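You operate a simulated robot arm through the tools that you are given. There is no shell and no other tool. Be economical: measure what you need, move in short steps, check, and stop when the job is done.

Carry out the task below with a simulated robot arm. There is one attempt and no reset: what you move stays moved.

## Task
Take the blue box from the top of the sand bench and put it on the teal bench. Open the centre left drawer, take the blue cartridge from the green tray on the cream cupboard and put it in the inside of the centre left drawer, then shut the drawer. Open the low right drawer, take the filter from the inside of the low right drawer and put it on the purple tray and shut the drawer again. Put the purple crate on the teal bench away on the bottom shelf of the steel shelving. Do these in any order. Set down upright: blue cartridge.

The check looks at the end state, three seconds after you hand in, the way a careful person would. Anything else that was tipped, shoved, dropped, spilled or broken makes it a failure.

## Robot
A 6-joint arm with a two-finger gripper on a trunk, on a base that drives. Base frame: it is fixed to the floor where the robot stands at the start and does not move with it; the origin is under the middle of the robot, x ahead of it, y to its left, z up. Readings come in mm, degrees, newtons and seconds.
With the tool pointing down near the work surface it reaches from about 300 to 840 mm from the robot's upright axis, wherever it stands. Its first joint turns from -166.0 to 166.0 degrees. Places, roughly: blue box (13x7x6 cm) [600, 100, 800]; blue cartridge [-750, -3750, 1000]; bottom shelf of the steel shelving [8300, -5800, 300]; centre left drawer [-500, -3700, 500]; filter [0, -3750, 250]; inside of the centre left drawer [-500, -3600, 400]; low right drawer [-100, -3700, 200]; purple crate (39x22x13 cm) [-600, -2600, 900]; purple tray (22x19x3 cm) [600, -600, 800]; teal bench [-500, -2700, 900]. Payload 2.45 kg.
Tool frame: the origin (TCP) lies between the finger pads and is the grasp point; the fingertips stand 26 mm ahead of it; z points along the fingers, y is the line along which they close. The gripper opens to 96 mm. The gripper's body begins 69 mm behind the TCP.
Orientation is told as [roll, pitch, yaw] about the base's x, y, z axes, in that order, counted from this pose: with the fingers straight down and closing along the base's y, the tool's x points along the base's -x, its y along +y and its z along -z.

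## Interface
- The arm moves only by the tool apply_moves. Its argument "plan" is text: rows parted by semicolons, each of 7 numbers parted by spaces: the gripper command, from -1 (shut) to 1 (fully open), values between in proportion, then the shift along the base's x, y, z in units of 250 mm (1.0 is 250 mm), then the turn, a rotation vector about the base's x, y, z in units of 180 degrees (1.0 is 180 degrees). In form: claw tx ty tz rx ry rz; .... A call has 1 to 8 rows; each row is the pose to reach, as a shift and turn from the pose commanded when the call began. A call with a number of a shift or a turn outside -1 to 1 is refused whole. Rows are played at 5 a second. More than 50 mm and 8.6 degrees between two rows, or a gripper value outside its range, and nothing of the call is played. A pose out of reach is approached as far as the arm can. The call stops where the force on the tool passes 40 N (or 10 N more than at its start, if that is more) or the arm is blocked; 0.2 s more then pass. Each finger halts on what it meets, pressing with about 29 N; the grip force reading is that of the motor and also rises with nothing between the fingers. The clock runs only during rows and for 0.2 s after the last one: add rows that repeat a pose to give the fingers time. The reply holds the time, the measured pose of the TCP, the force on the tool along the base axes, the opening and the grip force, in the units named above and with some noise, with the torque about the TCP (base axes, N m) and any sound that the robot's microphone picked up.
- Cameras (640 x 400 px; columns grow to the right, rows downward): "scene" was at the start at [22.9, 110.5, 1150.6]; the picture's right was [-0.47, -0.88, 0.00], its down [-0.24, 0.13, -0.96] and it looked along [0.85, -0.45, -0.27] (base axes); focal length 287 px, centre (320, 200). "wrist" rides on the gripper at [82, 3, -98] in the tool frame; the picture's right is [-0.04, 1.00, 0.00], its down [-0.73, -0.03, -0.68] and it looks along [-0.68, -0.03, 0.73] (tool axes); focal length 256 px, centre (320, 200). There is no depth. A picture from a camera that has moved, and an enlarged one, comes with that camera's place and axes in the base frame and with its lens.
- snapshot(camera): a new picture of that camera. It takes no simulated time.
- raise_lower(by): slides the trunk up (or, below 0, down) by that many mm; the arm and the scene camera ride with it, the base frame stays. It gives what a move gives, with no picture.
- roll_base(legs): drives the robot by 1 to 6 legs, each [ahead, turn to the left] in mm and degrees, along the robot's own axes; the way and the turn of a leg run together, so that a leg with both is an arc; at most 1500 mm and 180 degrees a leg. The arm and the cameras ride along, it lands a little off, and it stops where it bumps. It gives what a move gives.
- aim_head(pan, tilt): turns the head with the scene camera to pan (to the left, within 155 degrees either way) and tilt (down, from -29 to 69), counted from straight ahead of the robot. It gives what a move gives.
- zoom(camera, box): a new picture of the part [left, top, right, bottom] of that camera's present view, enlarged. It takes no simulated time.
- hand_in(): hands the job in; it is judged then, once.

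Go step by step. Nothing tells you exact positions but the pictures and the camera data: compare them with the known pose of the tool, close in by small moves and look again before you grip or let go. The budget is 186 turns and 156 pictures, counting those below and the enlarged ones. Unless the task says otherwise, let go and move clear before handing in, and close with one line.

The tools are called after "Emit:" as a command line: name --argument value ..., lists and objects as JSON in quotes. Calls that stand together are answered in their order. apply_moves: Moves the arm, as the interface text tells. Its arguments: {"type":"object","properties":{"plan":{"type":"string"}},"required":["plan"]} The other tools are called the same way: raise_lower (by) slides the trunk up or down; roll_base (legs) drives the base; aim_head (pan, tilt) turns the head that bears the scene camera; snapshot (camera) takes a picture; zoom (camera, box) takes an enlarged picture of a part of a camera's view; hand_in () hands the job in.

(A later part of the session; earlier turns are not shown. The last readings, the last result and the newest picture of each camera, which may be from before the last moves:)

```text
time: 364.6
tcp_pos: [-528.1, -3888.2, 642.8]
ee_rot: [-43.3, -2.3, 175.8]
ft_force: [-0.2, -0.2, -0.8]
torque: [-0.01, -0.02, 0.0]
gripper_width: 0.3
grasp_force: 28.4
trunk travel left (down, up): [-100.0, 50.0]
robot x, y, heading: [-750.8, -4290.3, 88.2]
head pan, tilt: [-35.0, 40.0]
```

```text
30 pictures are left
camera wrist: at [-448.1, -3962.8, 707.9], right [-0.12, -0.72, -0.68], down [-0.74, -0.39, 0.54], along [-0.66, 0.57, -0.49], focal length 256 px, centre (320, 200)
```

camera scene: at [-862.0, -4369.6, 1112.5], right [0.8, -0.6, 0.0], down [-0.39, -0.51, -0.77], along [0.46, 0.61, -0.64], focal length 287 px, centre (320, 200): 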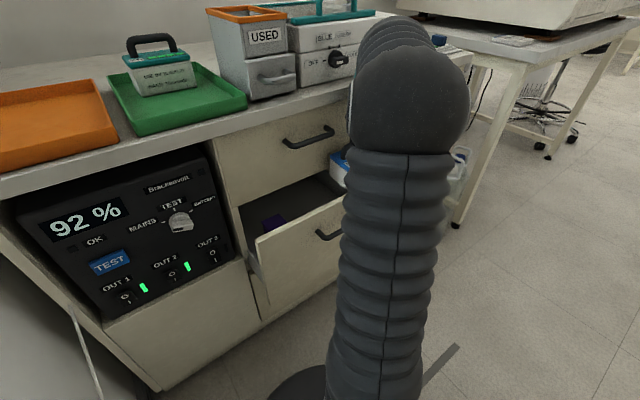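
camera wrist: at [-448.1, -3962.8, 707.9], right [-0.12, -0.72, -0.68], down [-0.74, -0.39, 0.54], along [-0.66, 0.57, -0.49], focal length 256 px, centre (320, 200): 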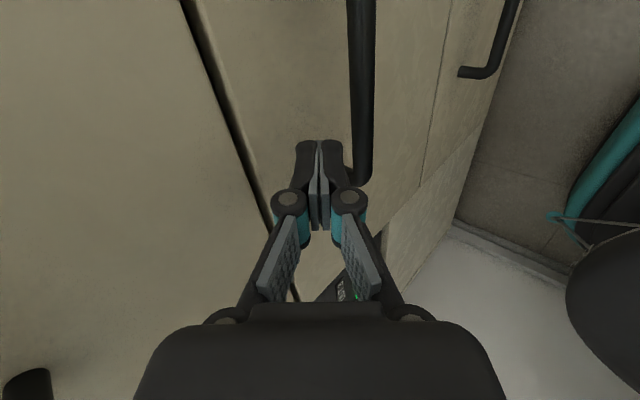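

The drawer is nearly shut. I'll finish with small arm pushes that stop on force.

Emit:
apply_moves --plan "-1 0 0.03 0 0 0 0; -1 0 0.06 0 0 0 0; -1 0 0.09 0 0 0 0; -1 0 0.12 0 0 0 0; -1 0 0.15 0 0 0 0; -1 0 0.18 0 0 0 0; -1 0 0.21 0 0 0 0; -1 0 0.24 0 0 0 0"

Emit:
snapshot --camera "wrist"

```text
time: 365.7
tcp_pos: [-527.9, -3861.3, 642.6]
ee_rot: [-43.1, -2.2, 175.9]
ft_force: [-4.3, -22.2, 10.4]
torque: [0.04, 0.13, 0.34]
gripper_width: 0.0
grasp_force: 28.4
trunk travel left (down, up): [-100.0, 50.0]
robot x, y, heading: [-752.6, -4286.2, 88.0]
head pan, tilt: [-35.0, 40.0]
stopped in row 5: the force on the tool passed its limit at 54 N (the readings are from after the stop); the commanded pose is now the measured one
```

```text
29 pictures are left
camera wrist: at [-447.4, -3936.7, 708.3], right [-0.12, -0.72, -0.68], down [-0.74, -0.39, 0.54], along [-0.66, 0.57, -0.49], focal length 256 px, centre (320, 200)
```

wrist: 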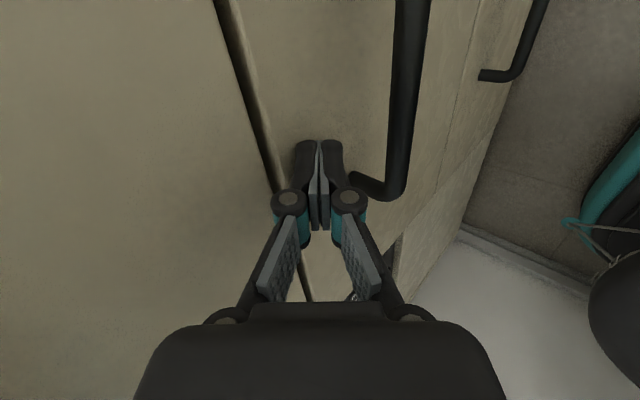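

The drawer hit its stop and is flush. I'll back off, bring the tool upright, and move over to the low-right drawer.

Emit:
roll_base --legs '[[-110, 0]]'

Emit:
apply_moves --plan "-1 -0.04 -0.01 0.1 -0.035 0 0; -1 -0.08 -0.02 0.2 -0.07 0 0; -0.5 -0.12 -0.03 0.3 -0.105 0 0; 0 -0.16 -0.04 0.4 -0.14 0 0; 0 -0.2 -0.05 0.46 -0.175 0 0; 0 -0.24 -0.05 0.52 -0.21 0 0; 0 -0.28 -0.05 0.56 -0.24 0 0; 0 -0.28 -0.05 0.56 -0.24 0 0"

Emit:
roll_base --legs '[[0, -95], [444, 0], [0, 95]]'

Emit:
raise_lower --by -100

Emit:
aim_head --pan -5 --tilt 45

Emit:
snapshot --camera "scene"

```text
time: 366.9
tcp_pos: [-530.5, -3969.5, 641.4]
ee_rot: [-43.1, -2.3, 175.8]
ft_force: [-0.4, 0.1, 0.3]
torque: [-0.03, 0.03, 0.01]
gripper_width: 0.2
grasp_force: 28.9
trunk travel left (down, up): [-100.0, 50.0]
robot x, y, heading: [-756.0, -4400.5, 88.0]
head pan, tilt: [-35.0, 40.0]
```

```text
time: 368.7
tcp_pos: [-600.7, -3981.7, 780.8]
ee_rot: [0.1, 1.2, 175.2]
ft_force: [-0.5, -0.1, 0.5]
torque: [0.0, -0.05, -0.04]
gripper_width: 48.2
grasp_force: 0.1
trunk travel left (down, up): [-100.0, 50.0]
robot x, y, heading: [-751.6, -4400.0, 87.8]
head pan, tilt: [-35.0, 40.0]
```

```text
time: 377.4
tcp_pos: [114.4, -4325.7, 781.3]
ee_rot: [0.0, 1.2, 121.8]
ft_force: [1.2, -0.5, -0.1]
torque: [0.01, -0.04, 0.0]
gripper_width: 47.9
grasp_force: 0.1
trunk travel left (down, up): [-100.0, 50.0]
robot x, y, heading: [-314.7, -4448.3, 34.2]
head pan, tilt: [-35.0, 40.0]
stopped in leg 3: the robot was blocked; the commanded pose is now the measured one
```

```text
time: 378.8
tcp_pos: [114.3, -4325.1, 680.8]
ee_rot: [0.0, 1.2, 121.9]
ft_force: [-0.5, -0.3, 0.4]
torque: [-0.02, -0.01, 0.01]
gripper_width: 48.1
grasp_force: 0.0
trunk travel left (down, up): [0.0, 150.0]
robot x, y, heading: [-311.0, -4453.8, 34.3]
head pan, tilt: [-35.0, 40.0]
```

```text
time: 379.7
tcp_pos: [115.4, -4326.1, 680.8]
ee_rot: [0.0, 1.3, 121.9]
ft_force: [-0.6, 0.3, -0.2]
torque: [-0.02, 0.0, 0.01]
gripper_width: 48.0
grasp_force: 0.1
trunk travel left (down, up): [0.0, 150.0]
robot x, y, heading: [-311.9, -4449.5, 34.4]
head pan, tilt: [-5.0, 45.0]
```

```text
28 pictures are left
camera scene: at [-380.6, -4315.4, 955.3], right [0.49, -0.87, 0.0], down [-0.62, -0.34, -0.71], along [0.62, 0.35, -0.71], focal length 287 px, centre (320, 200)
```

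scene: 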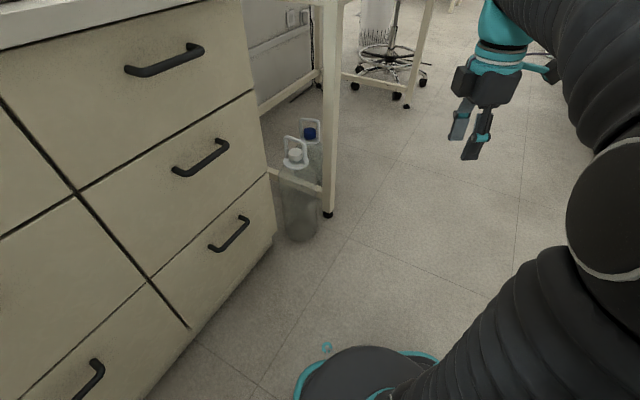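

The base touched something behind (probably the trolley) while turning. I'll ease forward 50 mm and complete the turn.

Emit:
roll_base --legs '[[50, 0], [0, 54.5]]'

Emit:
aim_head --pan -20 --tilt 50

Emit:
snapshot --camera "scene"

```text
time: 383.0
tcp_pos: [-112.5, -4005.3, 680.2]
ee_rot: [0.0, 1.3, 174.8]
ft_force: [-0.7, 0.7, -0.7]
torque: [-0.01, -0.02, 0.01]
gripper_width: 47.7
grasp_force: 0.0
trunk travel left (down, up): [0.0, 150.0]
robot x, y, heading: [-272.0, -4420.9, 87.2]
head pan, tilt: [-5.0, 45.0]
```

```text
time: 383.8
tcp_pos: [-113.3, -4005.1, 680.4]
ee_rot: [-0.1, 1.2, 174.8]
ft_force: [-0.4, -0.8, 1.1]
torque: [0.02, 0.0, 0.0]
gripper_width: 48.1
grasp_force: 0.1
trunk travel left (down, up): [0.0, 150.0]
robot x, y, heading: [-268.2, -4421.8, 87.1]
head pan, tilt: [-20.0, 50.0]
```

```text
27 pictures are left
camera scene: at [-401.6, -4404.0, 948.4], right [0.92, -0.39, 0.0], down [-0.3, -0.71, -0.64], along [0.25, 0.59, -0.77], focal length 287 px, centre (320, 200)
```

scene: 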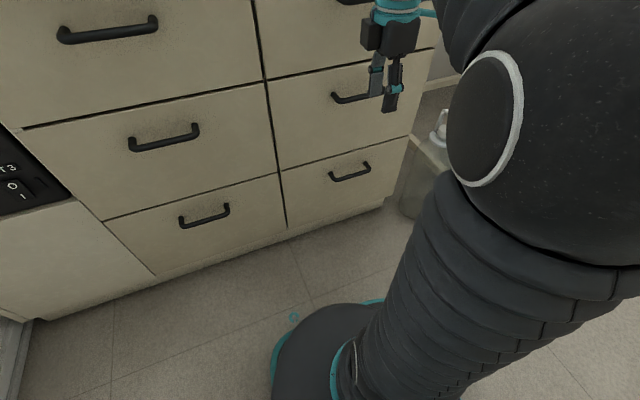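

The low-right bar is near (−75, −3862, 322). I'll lower in front of it, then tilt the tool to 65° for a closer look.

Emit:
apply_moves --plan "0 0.03 0 -0.16 0 0 0.006; 0 0.06 0 -0.32 0 0 0.012; 0 0.09 0 -0.48 0 0 0.018; 0 0.12 0 -0.64 0 0 0.0233; 0 0.15 0 -0.78 0 0 0.0233; 0 0.15 0 -0.9 0 0 0.0233; 0 0.15 0 -0.9 0 0 0.0233"

Emit:
apply_moves --plan "0 0 0.02 -0.04 0.045 0 0; 0 0 0.04 -0.08 0.09 0 0; 0 0 0.06 -0.12 0.135 0 0; -0.1 0 0.1 -0.16 0.18 0 0; -0.2 0 0.14 -0.2 0.225 0 0; -0.3 0 0.17 -0.24 0.27 0 0; -0.375 0 0.2 -0.28 0.315 0 0; -0.375 0 0.2 -0.3 0.36 0 0"

Emit:
snapshot --camera "wrist"

```text
time: 385.4
tcp_pos: [-72.9, -4004.4, 454.5]
ee_rot: [0.0, 1.1, 178.9]
ft_force: [-0.5, 0.9, 0.3]
torque: [-0.01, -0.03, -0.03]
gripper_width: 48.0
grasp_force: 0.0
trunk travel left (down, up): [0.0, 150.0]
robot x, y, heading: [-273.8, -4423.0, 87.2]
head pan, tilt: [-20.0, 50.0]
```

```text
time: 387.2
tcp_pos: [-135.2, -3935.7, 569.8]
ee_rot: [-52.7, -0.5, 176.3]
ft_force: [-1.0, 0.4, 0.4]
torque: [0.01, -0.03, 0.04]
gripper_width: 30.4
grasp_force: 0.0
out of reach, approached as far as the arm can: row 4, 5, 6, 7, 8
trunk travel left (down, up): [0.0, 150.0]
robot x, y, heading: [-271.5, -4423.2, 87.0]
head pan, tilt: [-20.0, 50.0]
```

```text
26 pictures are left
camera wrist: at [-57.4, -4021.0, 626.0], right [-0.08, -0.6, -0.8], down [-0.76, -0.48, 0.44], along [-0.64, 0.64, -0.42], focal length 256 px, centre (320, 200)
```

wrist: 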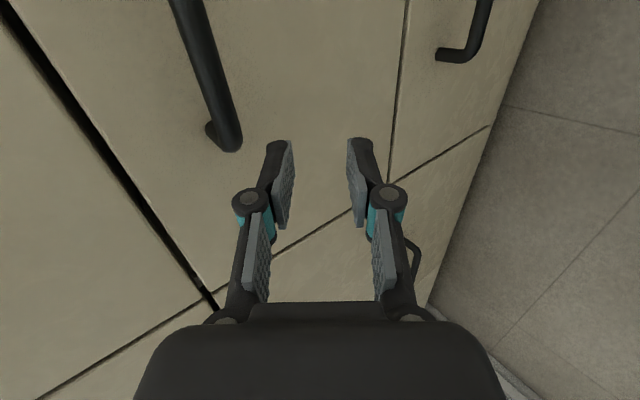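

The tilted tool can't reach that low this close in. I'll relocate to x≈150 and further back, where there's free floor behind, and pull by driving backwards. First I'll bring the tool upright.

Emit:
apply_moves --plan "0 0 -0.04 0.03 -0.04 0 0; 0 0 -0.08 0.06 -0.08 0 0; 0 0 -0.12 0.09 -0.12 0 0; 0 0 -0.14 0.12 -0.16 0 0; 0 0 -0.16 0.16 -0.2 0 0; 0 0 -0.18 0.2 -0.245 0 0; 0 0 -0.2 0.24 -0.29 0 0; 0 0 -0.2 0.24 -0.29 0 0"

Emit:
roll_base --legs '[[0, -87], [420, 0], [0, 90], [-180, 0]]'

Emit:
aim_head --pan 10 --tilt 35

Emit:
snapshot --camera "scene"

```text
time: 389.0
tcp_pos: [-132.3, -3986.6, 629.9]
ee_rot: [-0.5, 2.5, 177.4]
ft_force: [0.0, -0.7, -0.5]
torque: [0.0, -0.02, -0.03]
gripper_width: 47.9
grasp_force: 0.0
trunk travel left (down, up): [0.0, 150.0]
robot x, y, heading: [-270.8, -4421.1, 86.9]
head pan, tilt: [-20.0, 50.0]
```

```text
time: 400.3
tcp_pos: [272.9, -4160.8, 629.9]
ee_rot: [-0.6, 2.5, -179.7]
ft_force: [-0.4, 0.4, -0.7]
torque: [-0.01, 0.02, -0.01]
gripper_width: 47.9
grasp_force: 0.1
trunk travel left (down, up): [0.0, 150.0]
robot x, y, heading: [157.1, -4604.8, 90.3]
head pan, tilt: [-20.0, 50.0]
```

```text
time: 401.2
tcp_pos: [273.2, -4160.1, 629.6]
ee_rot: [-0.6, 2.5, -179.6]
ft_force: [0.4, 0.6, -1.2]
torque: [-0.01, 0.0, 0.01]
gripper_width: 48.1
grasp_force: 0.0
trunk travel left (down, up): [0.0, 150.0]
robot x, y, heading: [156.1, -4603.6, 89.9]
head pan, tilt: [10.0, 35.0]
```

```text
25 pictures are left
camera scene: at [-15.3, -4578.1, 970.0], right [0.98, 0.17, 0.0], down [0.1, -0.57, -0.82], along [-0.14, 0.81, -0.57], focal length 287 px, centre (320, 200)
```

scene: 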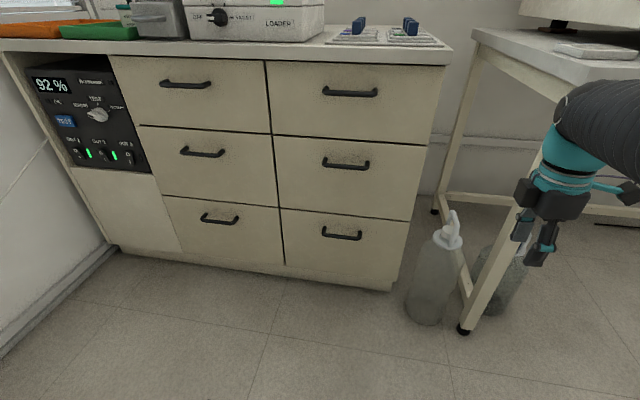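

All drawers look shut, and the low-right bar is near (−75, −3862, 328). I'll swing the tool over and tilt it.

Emit:
apply_moves --plan "0 -0.16 0.02 -0.04 0.045 0 0; 0 -0.32 0.04 -0.08 0.09 0 0; 0 -0.48 0.06 -0.12 0.135 0 0; 0 -0.64 0.08 -0.16 0.18 0 0; 0 -0.8 0.1 -0.2 0.225 0 0; 0 -0.96 0.12 -0.24 0.27 0 0; 0 -0.96 0.12 -0.24 0.27 0 0"

Emit:
apply_moves --plan "0 -0.05 0.08 -0.11 0.018 0 0; 0 -0.1 0.16 -0.22 0.036 0 0; 0 -0.16 0.24 -0.33 0.054 0 0; 0 -0.22 0.32 -0.44 0.072 0 0; -0.1 -0.28 0.4 -0.55 0.091 0 0; -0.2 -0.34 0.48 -0.66 0.091 0 0; -0.3 -0.4 0.56 -0.76 0.091 0 0; -0.375 -0.43 0.62 -0.86 0.091 0 0"

Emit:
snapshot --camera "wrist"

```text
time: 402.8
tcp_pos: [32.0, -4128.2, 569.3]
ee_rot: [-49.2, 1.9, 178.5]
ft_force: [-0.2, 0.3, -1.0]
torque: [0.01, 0.02, 0.05]
gripper_width: 48.0
grasp_force: 0.1
trunk travel left (down, up): [0.0, 150.0]
robot x, y, heading: [157.4, -4606.2, 90.1]
head pan, tilt: [10.0, 35.0]
```

```text
time: 404.6
tcp_pos: [-74.6, -3973.8, 355.0]
ee_rot: [-65.8, 1.5, 178.0]
ft_force: [0.8, -0.4, 0.4]
torque: [-0.02, 0.02, 0.0]
gripper_width: 30.0
grasp_force: 0.0
trunk travel left (down, up): [0.0, 150.0]
robot x, y, heading: [157.7, -4605.0, 90.1]
head pan, tilt: [10.0, 35.0]
```

```text
24 pictures are left
camera wrist: at [3.7, -4067.7, 393.7], right [-0.03, -0.41, -0.91], down [-0.76, -0.58, 0.29], along [-0.65, 0.7, -0.29], focal length 256 px, centre (320, 200)
```

wrist: 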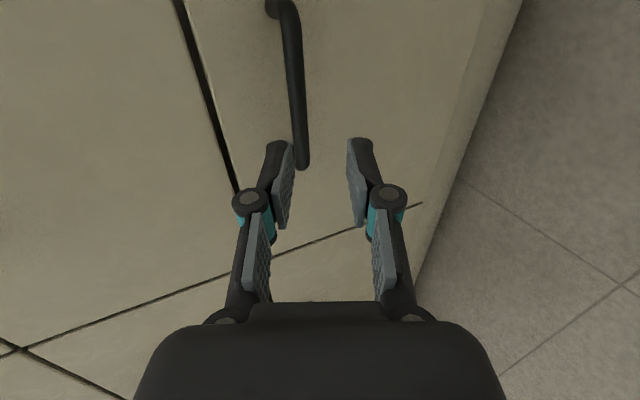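

The bar is clear: centre (−72, −3862, 325). I'll slide in along the tool direction and close.

Emit:
apply_moves --plan "-0.375 0.006 0.09 0 0 0 0; -0.375 0.01 0.18 0 0 0 0; -0.375 0.01 0.25 -0.031 0 0 0; -0.375 0.01 0.32 -0.063 0 0 0; -0.375 0.01 0.385 -0.092 0 0 0; -0.375 0.01 0.385 -0.092 0 0 0"

Emit:
snapshot --camera "wrist"

```text
time: 406.0
tcp_pos: [-71.7, -3878.1, 333.0]
ee_rot: [-65.6, 1.4, 178.1]
ft_force: [0.0, 0.9, -0.3]
torque: [0.02, 0.04, 0.0]
gripper_width: 30.1
grasp_force: 0.0
trunk travel left (down, up): [0.0, 150.0]
robot x, y, heading: [161.1, -4603.2, 90.1]
head pan, tilt: [10.0, 35.0]
```

```text
23 pictures are left
camera wrist: at [5.9, -3972.7, 370.6], right [-0.03, -0.41, -0.91], down [-0.76, -0.58, 0.29], along [-0.65, 0.7, -0.3], focal length 256 px, centre (320, 200)
```

wrist: 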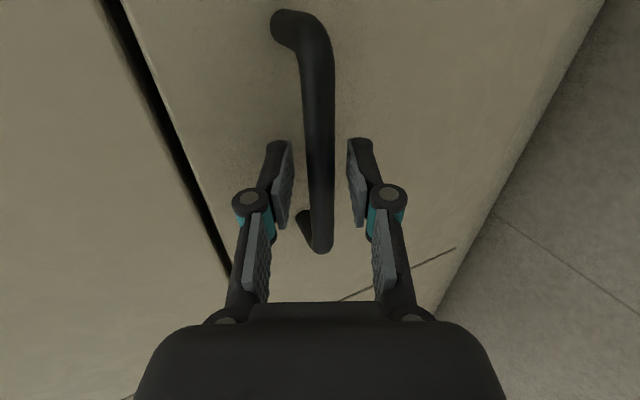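

The bar is centred between the fingers. I'll close and pull the drawer out by backing the base.

Emit:
apply_moves --plan "-0.6 0 0 0 0 0 0; -1 0 0 0 0 0 0; -1 0 0 0 0 0 0; -1 0 0 0 0 0 0"

Emit:
roll_base --legs '[[-230, 0]]'

Emit:
snapshot --camera "scene"

```text
time: 407.0
tcp_pos: [-72.1, -3879.0, 330.9]
ee_rot: [-65.6, 1.4, 178.0]
ft_force: [-0.2, -2.4, -3.0]
torque: [-0.02, 0.55, -0.32]
gripper_width: 12.8
grasp_force: 39.4
trunk travel left (down, up): [0.0, 150.0]
robot x, y, heading: [159.2, -4605.7, 90.2]
head pan, tilt: [10.0, 35.0]
```

```text
time: 408.7
tcp_pos: [-71.3, -4109.8, 330.9]
ee_rot: [-65.6, 1.5, 178.0]
ft_force: [-4.2, -2.0, -5.7]
torque: [0.02, 0.74, -0.06]
gripper_width: 12.7
grasp_force: 39.6
trunk travel left (down, up): [0.0, 150.0]
robot x, y, heading: [157.5, -4833.2, 90.0]
head pan, tilt: [10.0, 35.0]
```

```text
22 pictures are left
camera scene: at [-15.4, -4808.5, 970.0], right [0.98, 0.18, 0.0], down [0.1, -0.56, -0.82], along [-0.14, 0.81, -0.57], focal length 287 px, centre (320, 200)
```

scene: 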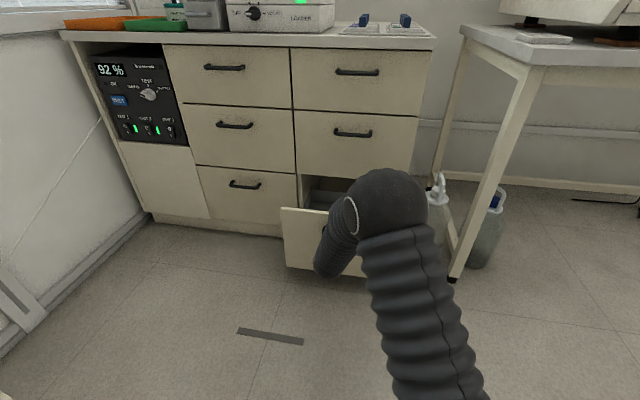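

The drawer is open 230 mm. I'll release the bar, back off along the tool direction, and rise to look inside.

Emit:
apply_moves --plan "-0.7 0 0 0 0 0 0; -0.375 0 0 0 0 0 0; -0.375 0 0 0 0 0 0; -0.375 0 -0.1 0.045 0 0 0; -0.375 0 -0.2 0.09 0 0 0; -0.375 0 -0.3 0.2 0 0 0; -0.2 0 -0.3 0.38 0 0 0; 0 0 -0.3 0.56 0 0 0"

Emit:
apply_moves --plan "0 0.04 0.06 0.1 -0.045 0 0; 0 0.08 0.12 0.2 -0.09 0 0; 0 0.12 0.18 0.3 -0.135 0 0; 0 0.16 0.24 0.36 -0.18 0 0; 0 0.2 0.3 0.4 -0.225 0 0; 0 0.24 0.36 0.4 -0.27 0 0; 0 0.28 0.42 0.4 -0.315 0 0; 0 0.3 0.46 0.4 -0.36 0 0"

Emit:
snapshot --camera "wrist"

Emit:
zoom --camera "scene" --box '[250, 140, 450, 290]'

```text
time: 410.5
tcp_pos: [-72.9, -4186.0, 470.5]
ee_rot: [-65.6, 1.4, 178.0]
ft_force: [-0.3, 0.4, 0.8]
torque: [0.01, 0.02, 0.0]
gripper_width: 48.2
grasp_force: 0.0
trunk travel left (down, up): [0.0, 150.0]
robot x, y, heading: [156.2, -4833.5, 90.1]
head pan, tilt: [10.0, 35.0]
```

```text
time: 412.3
tcp_pos: [1.4, -4070.4, 572.6]
ee_rot: [-0.7, 2.3, -179.5]
ft_force: [0.3, -0.4, 0.4]
torque: [0.07, 0.01, -0.02]
gripper_width: 48.2
grasp_force: 0.1
trunk travel left (down, up): [0.0, 150.0]
robot x, y, heading: [155.9, -4832.2, 90.0]
head pan, tilt: [10.0, 35.0]
```

```text
21 pictures are left
camera wrist: at [80.8, -4074.5, 672.1], right [-0.03, -1.0, -0.01], down [-0.76, 0.01, 0.65], along [-0.65, 0.03, -0.76], focal length 256 px, centre (320, 200)
```

wrist: 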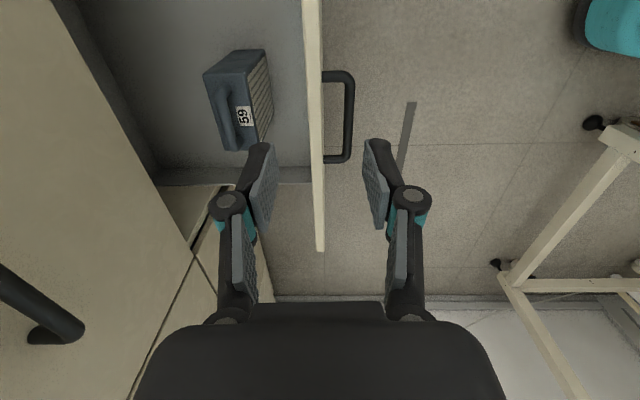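

```text
2.67 times, centred on (350, 215) of scene
camera zoom: at [-15.1, -4809.2, 970.1], right [0.98, 0.18, 0.0], down [0.1, -0.56, -0.82], along [-0.14, 0.81, -0.57], focal length 765 px, centre (240, 160)
```

zoom: 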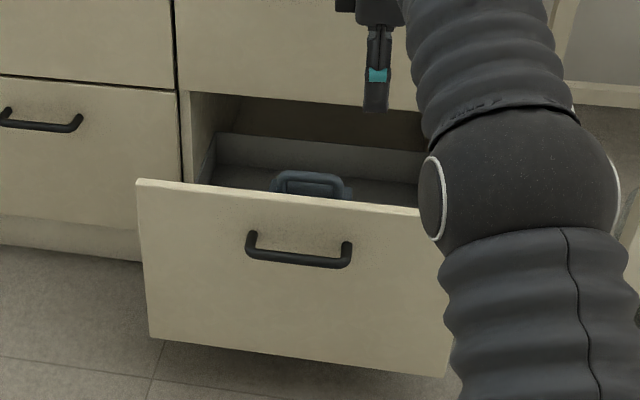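

The filter (label 59) stands in the drawer with its handle bar along x, near (−55, −3946, 346). I'll move over it and look from closer.

Emit:
apply_moves --plan "0.3 -0.08 0.14 -0.02 0 0 0; 0.3 -0.16 0.3 -0.04 0 0 0; 0.3 -0.225 0.46 -0.1 0 0 0; 0.3 -0.225 0.497 -0.24 0 0 0; 0.3 -0.225 0.497 -0.38 0 0 0; 0.3 -0.225 0.497 -0.5 0 0 0; 0.3 -0.225 0.497 -0.5 0 0 0"

Emit:
snapshot --camera "wrist"

```text
time: 413.9
tcp_pos: [-35.3, -4018.9, 446.5]
ee_rot: [-0.8, 2.5, -179.5]
ft_force: [-0.3, 0.0, -0.7]
torque: [-0.03, -0.01, 0.0]
gripper_width: 62.6
grasp_force: 0.1
out of reach, approached as far as the arm can: row 1, 2, 3, 4, 5, 6, 7
trunk travel left (down, up): [0.0, 150.0]
robot x, y, heading: [154.7, -4834.0, 90.3]
head pan, tilt: [10.0, 35.0]
```

```text
19 pictures are left
camera wrist: at [43.8, -4024.0, 546.9], right [-0.03, -1.0, -0.02], down [-0.76, 0.01, 0.65], along [-0.65, 0.03, -0.76], focal length 256 px, centre (320, 200)
```

wrist: 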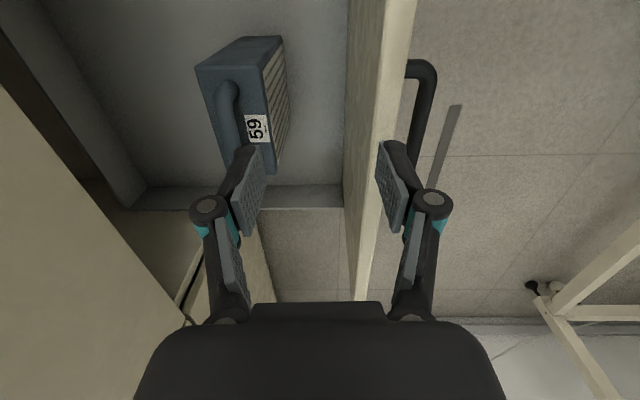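

That's beyond reach from here. I'll pull the arm back, roll forward 150 mm, and try again.

Emit:
apply_moves --plan "0.3 0 -0.06 0.15 0 0 0; 0.3 0 -0.2 0.24 0 0 0; 0.3 0 -0.36 0.24 0 0 0; 0.3 0 -0.5 0.24 0 0 0; 0.3 0 -0.6 0.24 0 0 0; 0.3 0 -0.6 0.24 0 0 0"

Emit:
roll_base --legs '[[150, 0]]'

```text
time: 415.3
tcp_pos: [-34.4, -4172.8, 504.9]
ee_rot: [-0.8, 2.3, -179.4]
ft_force: [0.9, -0.1, 0.8]
torque: [0.01, 0.01, 0.0]
gripper_width: 62.4
grasp_force: 0.1
trunk travel left (down, up): [0.0, 150.0]
robot x, y, heading: [160.4, -4836.4, 90.0]
head pan, tilt: [10.0, 35.0]
```

```text
time: 416.7
tcp_pos: [-36.1, -4017.4, 505.1]
ee_rot: [-0.7, 2.5, -179.5]
ft_force: [0.5, 0.4, 0.0]
torque: [0.04, -0.01, -0.01]
gripper_width: 62.4
grasp_force: 0.0
trunk travel left (down, up): [0.0, 150.0]
robot x, y, heading: [163.3, -4681.6, 90.3]
head pan, tilt: [10.0, 35.0]
```

Emit:
apply_moves --plan "0.3 -0.04 0.14 -0.04 0 0 0; 0.3 -0.08 0.282 -0.08 0 0 0; 0.3 -0.08 0.282 -0.2 0 0 0; 0.3 -0.08 0.282 -0.32 0 0 0; 0.3 -0.08 0.282 -0.32 0 0 0"

Emit:
snapshot --camera "wrist"

```text
time: 417.9
tcp_pos: [-56.2, -3948.4, 423.0]
ee_rot: [-0.7, 2.4, -179.6]
ft_force: [0.5, 0.1, 0.4]
torque: [0.0, -0.01, 0.03]
gripper_width: 62.4
grasp_force: 0.2
trunk travel left (down, up): [0.0, 150.0]
robot x, y, heading: [158.9, -4675.7, 90.4]
head pan, tilt: [10.0, 35.0]
```

```text
18 pictures are left
camera wrist: at [22.2, -3953.3, 524.6], right [-0.03, -1.0, -0.02], down [-0.76, 0.01, 0.65], along [-0.65, 0.03, -0.76], focal length 256 px, centre (320, 200)
```

wrist: 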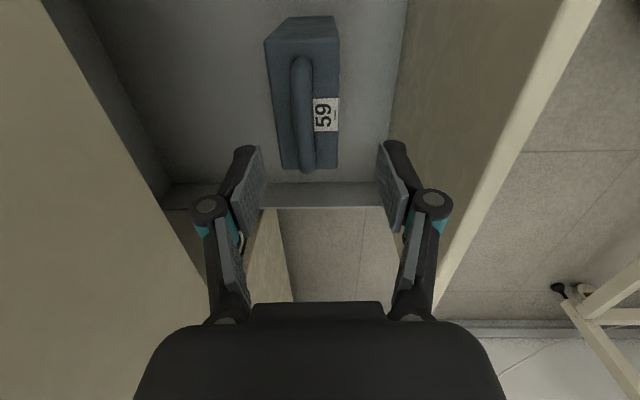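

The bar is a bit towards +y and −x. I'll correct, go lower, and check again before gripping.

Emit:
apply_moves --plan "0.2 -0.03 0.04 -0.04 0 0 0; 0.1 -0.03 0.044 -0.12 0 0 0; 0.1 -0.03 0.044 -0.19 0 0 0; 0.1 -0.03 0.044 -0.19 0 0 0"

Emit:
snapshot --camera "wrist"

```text
time: 418.9
tcp_pos: [-62.8, -3936.8, 376.4]
ee_rot: [-0.6, 2.4, -179.5]
ft_force: [-0.2, -1.0, -0.1]
torque: [0.0, 0.0, 0.03]
gripper_width: 52.9
grasp_force: 0.0
trunk travel left (down, up): [0.0, 150.0]
robot x, y, heading: [158.6, -4682.4, 90.0]
head pan, tilt: [10.0, 35.0]
```

```text
17 pictures are left
camera wrist: at [15.4, -3941.5, 477.9], right [-0.03, -1.0, -0.01], down [-0.76, 0.01, 0.65], along [-0.65, 0.03, -0.76], focal length 256 px, centre (320, 200)
```

wrist: 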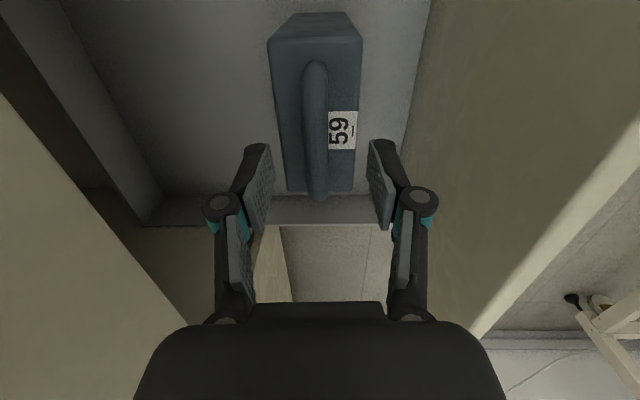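

Emit:
apply_moves --plan "0.1 -0.01 0.01 -0.05 0 0 0; 0.1 -0.01 0.01 -0.09 0 0 0; 0.1 -0.01 0.01 -0.12 0 0 0; 0.1 -0.01 0.01 -0.12 0 0 0; -0.4 -0.01 0.01 -0.12 0 0 0; -1 -0.01 0.01 -0.12 0 0 0; -1 -0.01 0.01 -0.12 0 0 0; -1 -0.01 0.01 -0.12 0 0 0"

Emit:
snapshot --camera "wrist"

```text
time: 420.7
tcp_pos: [-65.7, -3933.9, 348.2]
ee_rot: [-0.7, 2.5, -179.5]
ft_force: [0.0, 0.9, 0.4]
torque: [0.01, 0.08, -0.07]
gripper_width: 15.2
grasp_force: 29.2
trunk travel left (down, up): [0.0, 150.0]
robot x, y, heading: [154.8, -4679.9, 90.2]
head pan, tilt: [10.0, 35.0]
```

```text
16 pictures are left
camera wrist: at [13.7, -3938.3, 449.0], right [-0.03, -1.0, -0.01], down [-0.76, 0.01, 0.65], along [-0.65, 0.03, -0.76], focal length 256 px, centre (320, 200)
```

wrist: 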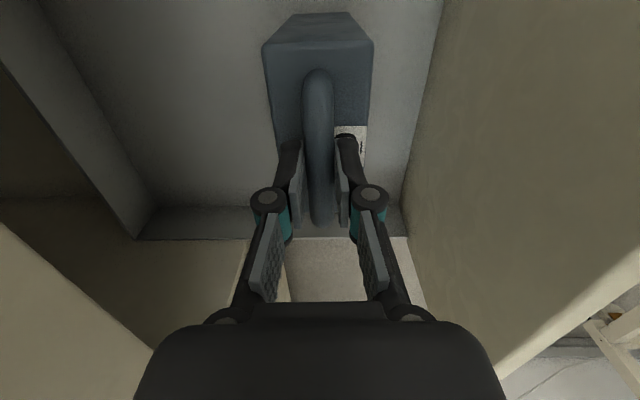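

Gripped the bar at 15 mm. I'll lift slowly, easing away from the drawers above.

Emit:
apply_moves --plan "-1 0 0 0.02 0 0 0; -1 0 -0.02 0.05 0 0 0; -1 0 -0.05 0.1 0 0 0; -1 0 -0.08 0.18 0 0 0; -1 0 -0.1 0.28 0 0 0; -1 0 -0.1 0.4 0 0 0; -1 0 -0.1 0.52 0 0 0; -1 0 -0.1 0.64 0 0 0"

Emit:
raise_lower --by 100

Emit:
snapshot --camera "scene"

```text
time: 422.5
tcp_pos: [-64.9, -3959.9, 508.2]
ee_rot: [-0.7, 2.4, -179.4]
ft_force: [0.6, 0.5, -2.7]
torque: [-0.01, -0.03, -0.01]
gripper_width: 15.2
grasp_force: 29.0
trunk travel left (down, up): [0.0, 150.0]
robot x, y, heading: [155.7, -4679.7, 90.2]
head pan, tilt: [10.0, 35.0]
```

```text
time: 423.9
tcp_pos: [-65.5, -3958.7, 608.5]
ee_rot: [-0.7, 2.3, -179.5]
ft_force: [0.5, -0.2, -3.3]
torque: [-0.02, -0.01, 0.0]
gripper_width: 15.0
grasp_force: 29.4
trunk travel left (down, up): [-100.0, 50.0]
robot x, y, heading: [156.5, -4682.1, 90.0]
head pan, tilt: [10.0, 35.0]
```

```text
15 pictures are left
camera scene: at [-15.7, -4654.8, 1070.0], right [0.98, 0.18, 0.0], down [0.1, -0.56, -0.82], along [-0.14, 0.81, -0.57], focal length 287 px, centre (320, 200)
```

scene: 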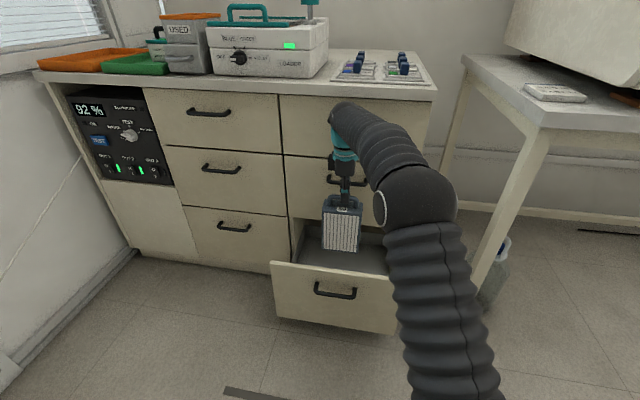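

I'm holding the filter, but one arm can't also shut the drawer. I'll stand the filter on clear floor to the left for a moment, push the drawer shut, then take it back from the very same pose.

Emit:
apply_moves --plan "-1 -0.04 -0.1 0 0 0 0; -1 -0.1 -0.22 0 0 0 0; -1 -0.2 -0.34 0 0 0 0; -1 -0.3 -0.46 0 0 0 0; -1 -0.4 -0.58 0 0 0 0; -1 -0.5 -0.7 0 0 0 0; -1 -0.62 -0.82 0 0 0 0; -1 -0.74 -0.94 0 0 0 0"

Emit:
raise_lower --by -100

Emit:
apply_moves --plan "-1 0 -0.1 -0.06 0 0 0; -1 0 -0.2 -0.16 0 0 0; -1 0 -0.3 -0.28 0 0 0; -1 0 -0.4 -0.42 0 0 0; -1 0 -0.4 -0.56 0 0 0; -1 0 -0.4 -0.7 0 0 0; -1 0 -0.4 -0.84 0 0 0; -1 0 -0.4 -0.98 0 0 0"

Emit:
snapshot --camera "scene"

```text
time: 425.7
tcp_pos: [-253.3, -4193.9, 607.9]
ee_rot: [-0.8, 2.4, -179.5]
ft_force: [0.3, -0.2, -2.9]
torque: [0.0, 0.01, -0.05]
gripper_width: 14.8
grasp_force: 29.3
trunk travel left (down, up): [-100.0, 50.0]
robot x, y, heading: [158.4, -4682.4, 90.3]
head pan, tilt: [10.0, 35.0]
```

```text
time: 427.0
tcp_pos: [-252.8, -4193.3, 507.1]
ee_rot: [-0.8, 2.4, -179.5]
ft_force: [0.1, -0.3, -2.7]
torque: [0.01, -0.02, -0.04]
gripper_width: 15.1
grasp_force: 29.0
trunk travel left (down, up): [0.0, 150.0]
robot x, y, heading: [158.9, -4682.0, 90.1]
head pan, tilt: [10.0, 35.0]
```

```text
time: 428.8
tcp_pos: [-252.1, -4293.8, 261.5]
ee_rot: [-0.9, 2.4, -179.5]
ft_force: [-0.2, -0.4, -1.0]
torque: [-0.01, -0.02, -0.03]
gripper_width: 15.0
grasp_force: 28.8
trunk travel left (down, up): [0.0, 150.0]
robot x, y, heading: [157.8, -4679.0, 90.2]
head pan, tilt: [10.0, 35.0]
```

```text
14 pictures are left
camera scene: at [-15.7, -4655.0, 970.1], right [0.98, 0.18, 0.0], down [0.1, -0.56, -0.82], along [-0.14, 0.81, -0.57], focal length 287 px, centre (320, 200)
```

scene: 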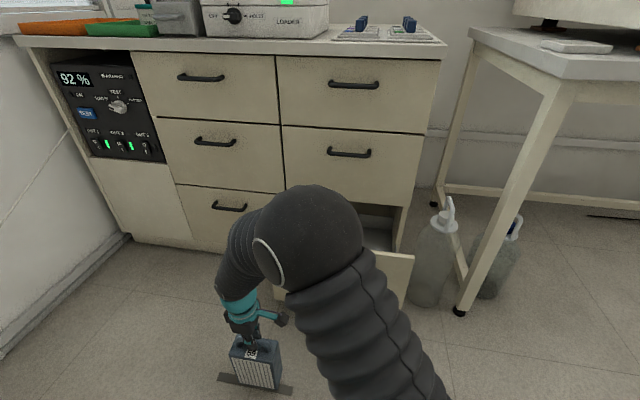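

There's a flat dark strip on the floor right beneath, so I'll shift 100 mm towards the robot before lowering to the floor.

Emit:
apply_moves --plan "-1 0 -0.12 0 0 0 0; -1 0 -0.26 0 0 0 0; -1 0 -0.4 0 0 0 0; -1 0 -0.4 -0.1 0 0 0; -1 0 -0.4 -0.22 0 0 0; -1 0 -0.4 -0.34 0 0 0; -1 0 -0.4 -0.42 0 0 0; -1 0 -0.4 -0.48 0 0 0"

Emit:
apply_moves --plan "-1 0 0 -0.03 0 0 0; -1 0 0 -0.06 0 0 0; -1 0 0 -0.09 0 0 0; -1 0 0 -0.12 0 0 0; -1 0 0 -0.15 0 0 0; -1 0 0 -0.18 0 0 0; -1 0 0 -0.21 0 0 0; -1 0 0 -0.24 0 0 0"

```text
time: 430.2
tcp_pos: [-253.2, -4392.2, 192.1]
ee_rot: [-1.0, 2.0, -179.5]
ft_force: [13.9, -6.7, 50.0]
torque: [-0.93, 0.58, 0.31]
gripper_width: 13.8
grasp_force: 29.1
trunk travel left (down, up): [0.0, 150.0]
robot x, y, heading: [157.9, -4679.5, 90.4]
head pan, tilt: [10.0, 35.0]
stopped in row 7: the force on the tool passed its limit at 181 N (the readings are from after the stop); the commanded pose is now the measured one
```

```text
time: 430.5
tcp_pos: [-253.7, -4392.4, 191.7]
ee_rot: [-1.1, 2.0, -179.4]
ft_force: [13.3, -5.8, 41.1]
torque: [-0.72, 0.42, 0.29]
gripper_width: 14.3
grasp_force: 28.9
trunk travel left (down, up): [0.0, 150.0]
robot x, y, heading: [157.1, -4680.5, 90.2]
head pan, tilt: [10.0, 35.0]
stopped in row 1: the force on the tool passed its limit at 76 N (the readings are from after the stop); the commanded pose is now the measured one
```

It touched the floor earlier than I expected (TCP z≈192). I'll relieve the pressure and check the filter.

Emit:
apply_moves --plan "-1 0 0 0.008 0 0 0; -1 0 0 0.012 0 0 0; -1 0 0 0.012 0 0 0"

Emit:
zoom --camera "scene" --box '[160, 280, 352, 400]'

```text
time: 431.3
tcp_pos: [-254.1, -4392.1, 191.2]
ee_rot: [-1.0, 1.9, -179.6]
ft_force: [-0.1, -2.9, 6.6]
torque: [-0.24, 0.71, 0.2]
gripper_width: 14.0
grasp_force: 29.7
trunk travel left (down, up): [0.0, 150.0]
robot x, y, heading: [157.4, -4682.1, 90.5]
head pan, tilt: [10.0, 35.0]
```

```text
3.33 times, centred on (256, 340) of scene
camera zoom: at [-15.4, -4655.2, 969.8], right [0.98, 0.18, 0.0], down [0.1, -0.56, -0.82], along [-0.14, 0.81, -0.57], focal length 956 px, centre (533, -267)
```

zoom: 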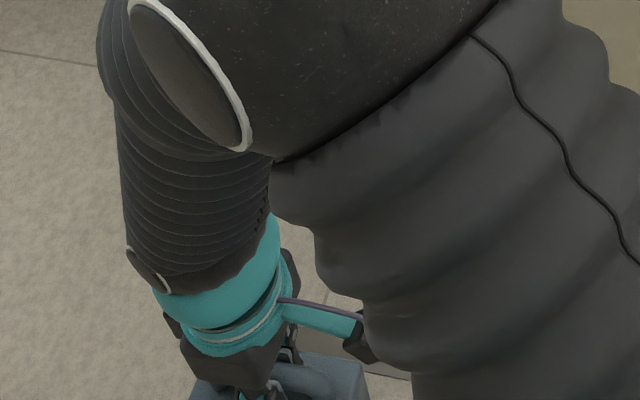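

Emit:
apply_moves --plan "-0.8 0 0 0 0 0 0; -0.5 0 0 0 0 0 0; -0.3 0 0 0 0 0 0; -0.3 0 0 0.04 0 0 0; -0.3 0 0 0.12 0 0 0; -0.3 0 0 0.24 0 0 0; -0.3 0 0 0.4 0 0 0; -0.3 0 0 0.56 0 0 0"

Emit:
snapshot --camera "wrist"

```text
time: 433.1
tcp_pos: [-252.6, -4394.4, 331.6]
ee_rot: [-1.0, 2.1, -179.5]
ft_force: [0.1, -0.6, -0.1]
torque: [0.01, 0.02, 0.0]
gripper_width: 33.7
grasp_force: 0.1
trunk travel left (down, up): [0.0, 150.0]
robot x, y, heading: [155.2, -4678.9, 90.3]
head pan, tilt: [10.0, 35.0]
```

```text
12 pictures are left
camera wrist: at [-174.3, -4397.7, 432.1], right [-0.03, -1.0, -0.02], down [-0.76, 0.01, 0.65], along [-0.65, 0.03, -0.76], focal length 256 px, centre (320, 200)
```

wrist: 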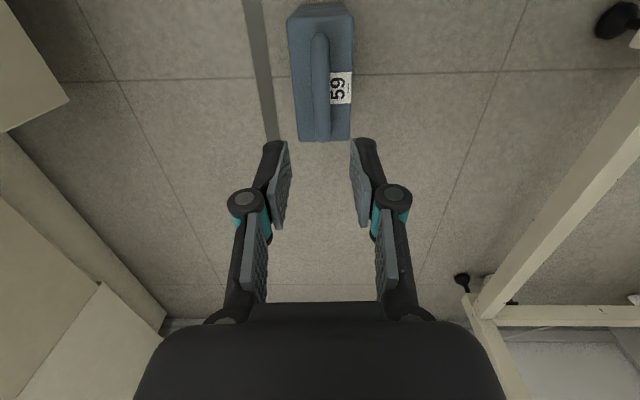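

The filter stands upright on the floor. Now I'll close the fingers, tilt the tool, and line up to push the drawer front above its handle.

Emit:
roll_base --legs '[[-70, 0]]'

Emit:
apply_moves --plan "-0.3 0.02 0 0.16 0 0 0; -0.6 0.08 0.04 0.3 0.03 0 0; -1 0.18 0.12 0.42 0.075 0 0; -1 0.28 0.22 0.5 0.12 0 0; -1 0.38 0.34 0.56 0.165 0 0; -1 0.48 0.46 0.6 0.21 0 0; -1 0.58 0.58 0.6 0.255 0 0; -1 0.68 0.7 0.6 0.3 0 0"

Emit:
apply_moves --plan "-1 0.02 0.06 0 0.03 0 0; -1 0.04 0.1 0 0.065 0 0; -1 0.04 0.12 -0.06 0.065 0 0; -1 0.04 0.12 -0.1 0.065 0 0"

```text
time: 434.1
tcp_pos: [-253.0, -4461.7, 331.6]
ee_rot: [-0.8, 2.2, -179.5]
ft_force: [-0.3, 0.6, -0.3]
torque: [-0.01, 0.04, 0.0]
gripper_width: 33.6
grasp_force: 0.1
trunk travel left (down, up): [0.0, 150.0]
robot x, y, heading: [153.9, -4747.9, 90.1]
head pan, tilt: [10.0, 35.0]
```

```text
time: 435.9
tcp_pos: [-83.7, -4288.3, 484.2]
ee_rot: [-54.9, 1.6, 178.5]
ft_force: [-0.3, -0.9, 0.2]
torque: [-0.01, 0.02, -0.03]
gripper_width: 0.0
grasp_force: 28.9
trunk travel left (down, up): [0.0, 150.0]
robot x, y, heading: [156.8, -4748.0, 90.0]
head pan, tilt: [10.0, 35.0]
```

```text
time: 436.9
tcp_pos: [-74.2, -4257.8, 457.5]
ee_rot: [-66.7, 1.2, 178.3]
ft_force: [0.7, 0.0, 0.0]
torque: [0.02, -0.02, 0.0]
gripper_width: 0.0
grasp_force: 28.7
trunk travel left (down, up): [0.0, 150.0]
robot x, y, heading: [159.8, -4750.3, 90.2]
head pan, tilt: [10.0, 35.0]
```

Emit:
apply_moves --plan "-1 0 0.12 -0.05 0 0 0; -1 0 0.24 -0.12 0 0 0; -1 0 0.36 -0.2 0 0 0; -1 0 0.44 -0.28 0 0 0; -1 0 0.5 -0.352 0 0 0; -1 0 0.5 -0.352 0 0 0"

Emit:
snapshot --camera "wrist"

```text
time: 438.3
tcp_pos: [-70.5, -4133.2, 368.9]
ee_rot: [-66.7, 1.1, 178.4]
ft_force: [-0.1, -0.7, -0.9]
torque: [-0.01, 0.0, 0.01]
gripper_width: 0.2
grasp_force: 28.2
trunk travel left (down, up): [0.0, 150.0]
robot x, y, heading: [155.6, -4750.1, 90.1]
head pan, tilt: [10.0, 35.0]
```

```text
11 pictures are left
camera wrist: at [7.9, -4227.1, 406.0], right [-0.03, -0.39, -0.92], down [-0.76, -0.59, 0.28], along [-0.65, 0.7, -0.28], focal length 256 px, centre (320, 200)
```

wrist: 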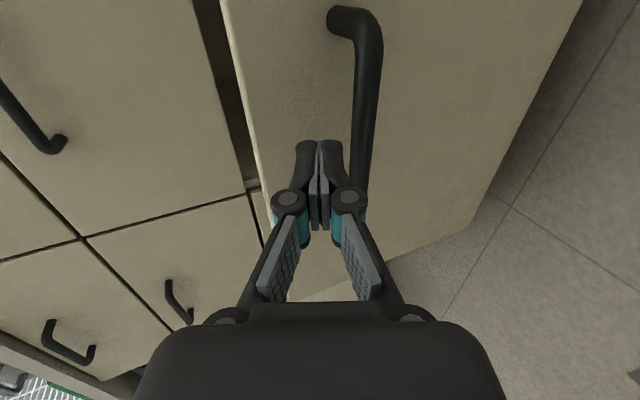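

The fingertips face the panel just above its handle. I'll push by driving forward, then finish with a force-limited arm push.

Emit:
roll_base --legs '[[235, 0]]'

Emit:
apply_moves --plan "-1 0 0.03 0 0 0 0; -1 0 0.06 0 0 0 0; -1 0 0.09 0 0 0 0; -1 0 0.12 0 0 0 0; -1 0 0.15 0 0 0 0; -1 0 0.18 0 0 0 0; -1 0 0.21 0 0 0 0; -1 0 0.24 0 0 0 0"

Emit:
snapshot --camera "wrist"

```text
time: 440.0
tcp_pos: [-71.2, -3900.4, 369.7]
ee_rot: [-66.7, 1.4, 178.2]
ft_force: [0.0, 0.6, -0.7]
torque: [-0.01, 0.03, -0.02]
gripper_width: 0.1
grasp_force: 28.2
trunk travel left (down, up): [0.0, 150.0]
robot x, y, heading: [160.0, -4517.4, 90.2]
head pan, tilt: [10.0, 35.0]
```

```text
time: 441.3
tcp_pos: [-72.0, -3864.5, 368.8]
ee_rot: [-66.6, 1.2, 178.4]
ft_force: [4.4, -18.3, 8.8]
torque: [0.19, 0.08, 0.1]
gripper_width: 0.2
grasp_force: 28.1
trunk travel left (down, up): [0.0, 150.0]
robot x, y, heading: [153.9, -4519.7, 90.2]
head pan, tilt: [10.0, 35.0]
stopped in row 6: the force on the tool passed its limit at 61 N (the readings are from after the stop); the commanded pose is now the measured one
```

```text
10 pictures are left
camera wrist: at [8.3, -3958.5, 406.3], right [-0.03, -0.4, -0.92], down [-0.76, -0.59, 0.28], along [-0.65, 0.7, -0.28], focal length 256 px, centre (320, 200)
```

wrist: 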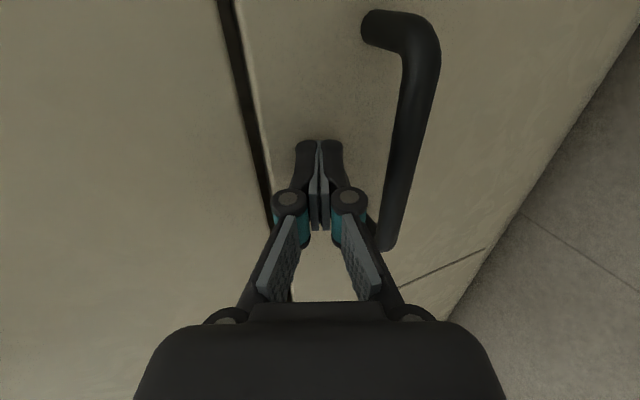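

The drawer is shut against its stop. I'll back away, bring the tool upright, and return to the filter at (−254, −4392).

Emit:
roll_base --legs '[[-165, 0]]'

Emit:
apply_moves --plan "-1 -0.03 -0.06 0.06 -0.0456 0 0; -1 -0.06 -0.12 0.12 -0.0912 0 0; -1 -0.1 -0.18 0.18 -0.137 0 0; -1 -0.16 -0.26 0.24 -0.182 0 0; -1 -0.24 -0.36 0.3 -0.228 0 0; -0.6 -0.32 -0.46 0.34 -0.274 0 0; -0.3 -0.42 -0.58 0.36 -0.319 0 0; -0.3 -0.52 -0.7 0.36 -0.365 0 0"

```text
time: 442.8
tcp_pos: [-69.2, -4025.2, 367.8]
ee_rot: [-66.5, 1.3, 178.1]
ft_force: [0.2, 0.3, 1.2]
torque: [-0.02, -0.02, -0.02]
gripper_width: 0.0
grasp_force: 28.6
trunk travel left (down, up): [0.0, 150.0]
robot x, y, heading: [156.2, -4678.9, 90.1]
head pan, tilt: [10.0, 35.0]
```

```text
time: 444.6
tcp_pos: [-199.3, -4200.3, 456.8]
ee_rot: [-0.6, 2.2, -179.5]
ft_force: [-0.8, -0.2, 0.3]
torque: [-0.03, 0.0, 0.01]
gripper_width: 33.9
grasp_force: 0.1
trunk travel left (down, up): [0.0, 150.0]
robot x, y, heading: [157.8, -4676.6, 89.6]
head pan, tilt: [10.0, 35.0]
```

Emit:
apply_moves --plan "-0.3 -0.04 -0.15 -0.08 0 0 0; -0.3 -0.08 -0.3 -0.16 0 0 0; -0.3 -0.12 -0.46 -0.24 0 0 0; -0.3 -0.16 -0.62 -0.32 0 0 0; -0.3 -0.2 -0.768 -0.4 0 0 0; -0.3 -0.219 -0.768 -0.5 0 0 0; -0.3 -0.219 -0.768 -0.5 0 0 0"

Emit:
snapshot --camera "wrist"

```text
time: 446.2
tcp_pos: [-252.6, -4391.7, 332.6]
ee_rot: [-0.7, 2.3, -179.5]
ft_force: [-1.0, 0.2, -0.2]
torque: [0.01, 0.01, 0.03]
gripper_width: 33.5
grasp_force: 0.1
trunk travel left (down, up): [0.0, 150.0]
robot x, y, heading: [157.7, -4680.7, 89.8]
head pan, tilt: [10.0, 35.0]
```

```text
9 pictures are left
camera wrist: at [-173.8, -4396.1, 433.6], right [-0.03, -1.0, -0.01], down [-0.76, 0.01, 0.65], along [-0.65, 0.03, -0.76], focal length 256 px, centre (320, 200)
```

wrist: 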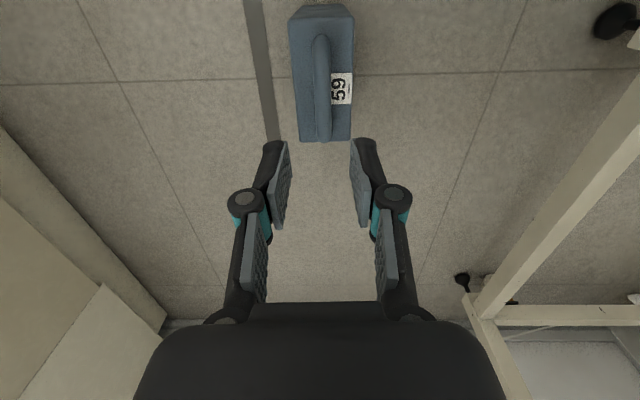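

The view is identical to before. I'll lower to z≈194, grip, and lift.

Emit:
apply_moves --plan "-0.3 0 0 -0.16 0 0 0; -0.3 0 0 -0.32 0 0 0; -0.3 0 0 -0.46 0 0 0; -0.3 0 0 -0.54 0 0 0; -0.3 0 0 -0.552 0 0 0; -0.7 0 0 -0.552 0 0 0; -1 0 0 -0.552 0 0 0; -1 0 0 -0.552 0 0 0"

Emit:
apply_moves --plan "-1 0 0 0.02 0 0 0; -1 0 0 0.05 0 0 0; -1 0 0 0.1 0 0 0; -1 0 0 0.2 0 0 0; -1 0 0 0.32 0 0 0; -1 0 0 0.46 0 0 0; -1 0 0 0.6 0 0 0; -1 0 0 0.74 0 0 0"

```text
time: 448.0
tcp_pos: [-254.3, -4392.3, 196.3]
ee_rot: [-0.6, 2.3, -179.6]
ft_force: [0.5, 0.2, 0.1]
torque: [0.0, 0.0, -0.02]
gripper_width: 14.0
grasp_force: 29.0
trunk travel left (down, up): [0.0, 150.0]
robot x, y, heading: [160.6, -4682.2, 90.1]
head pan, tilt: [10.0, 35.0]
```

```text
time: 449.8
tcp_pos: [-252.1, -4391.6, 378.7]
ee_rot: [-0.7, 2.3, -179.5]
ft_force: [-0.4, 0.0, -2.0]
torque: [0.0, 0.0, 0.0]
gripper_width: 14.1
grasp_force: 28.7
trunk travel left (down, up): [0.0, 150.0]
robot x, y, heading: [159.9, -4681.6, 90.0]
head pan, tilt: [10.0, 35.0]
```

Held again. The tray needs the filter lifted above z≈1022, which needs a forward-tilted tool, so I'll set the filter back on the floor and re-grip it at a 12° tilt, keeping it upright.

Emit:
apply_moves --plan "-1 0 0 -0.16 0 0 0; -1 0 0 -0.32 0 0 0; -1 0 0 -0.48 0 0 0; -1 0 0 -0.62 0 0 0; -1 0 0 -0.69 0 0 0; -1 0 0 -0.715 0 0 0; -1 0 0 -0.73 0 0 0; -1 0 0 -0.735 0 0 0"

Emit:
apply_moves --plan "-0.6 0 0 0 0 0 0; -0.2 0 0 0 0 0 0; -0.2 0 0 0.01 0.03 0 0; -0.2 0 0 0.01 0.067 0 0; -0.2 0 0 0.01 0.067 0 0; -0.7 0 0 0.01 0.067 0 0; -1 0 0 0.01 0.067 0 0; -1 0 0 0.01 0.067 0 0"

Emit:
apply_moves --plan "-1 0 0 0.02 0 0 0; -1 0 0 0.05 0 0 0; -1 0 0 0.1 0 0 0; -1 0 0 0.2 0 0 0; -1 0 0 0.34 0 0 0; -1 0 0 0.5 0 0 0; -1 0 0 0.66 0 0 0; -1 0 0 0.82 0 0 0"

Emit:
snapshot --camera "wrist"

```text
time: 451.6
tcp_pos: [-254.6, -4391.5, 195.7]
ee_rot: [-0.7, 2.2, -179.5]
ft_force: [-0.4, -0.3, -2.3]
torque: [0.0, 0.01, 0.01]
gripper_width: 14.1
grasp_force: 29.0
trunk travel left (down, up): [0.0, 150.0]
robot x, y, heading: [158.8, -4681.7, 89.7]
head pan, tilt: [10.0, 35.0]
```

```text
time: 453.4
tcp_pos: [-252.9, -4391.6, 198.3]
ee_rot: [-12.7, 2.2, 180.0]
ft_force: [0.4, -0.2, 1.0]
torque: [-0.02, 0.03, 0.02]
gripper_width: 14.3
grasp_force: 28.5
trunk travel left (down, up): [0.0, 150.0]
robot x, y, heading: [155.8, -4681.2, 90.0]
head pan, tilt: [10.0, 35.0]
```

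```text
time: 455.2
tcp_pos: [-254.0, -4395.3, 404.3]
ee_rot: [-12.9, 2.3, 179.9]
ft_force: [0.2, 1.0, -2.9]
torque: [-0.04, -0.06, -0.01]
gripper_width: 14.2
grasp_force: 28.5
trunk travel left (down, up): [0.0, 150.0]
robot x, y, heading: [154.3, -4680.5, 89.9]
head pan, tilt: [10.0, 35.0]
```

```text
8 pictures are left
camera wrist: at [-176.4, -4420.1, 501.8], right [-0.03, -0.97, -0.22], down [-0.76, -0.12, 0.64], along [-0.65, 0.19, -0.74], focal length 256 px, centre (320, 200)
```

wrist: 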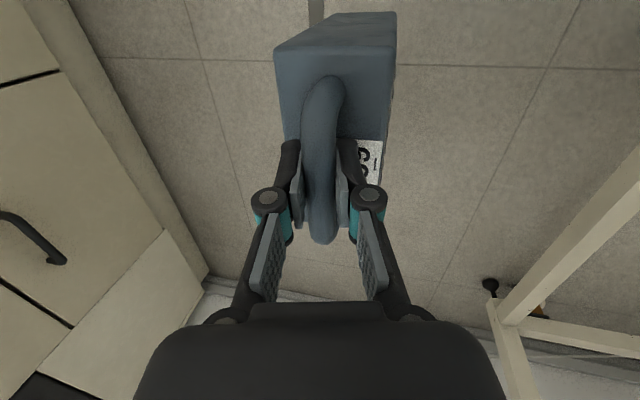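

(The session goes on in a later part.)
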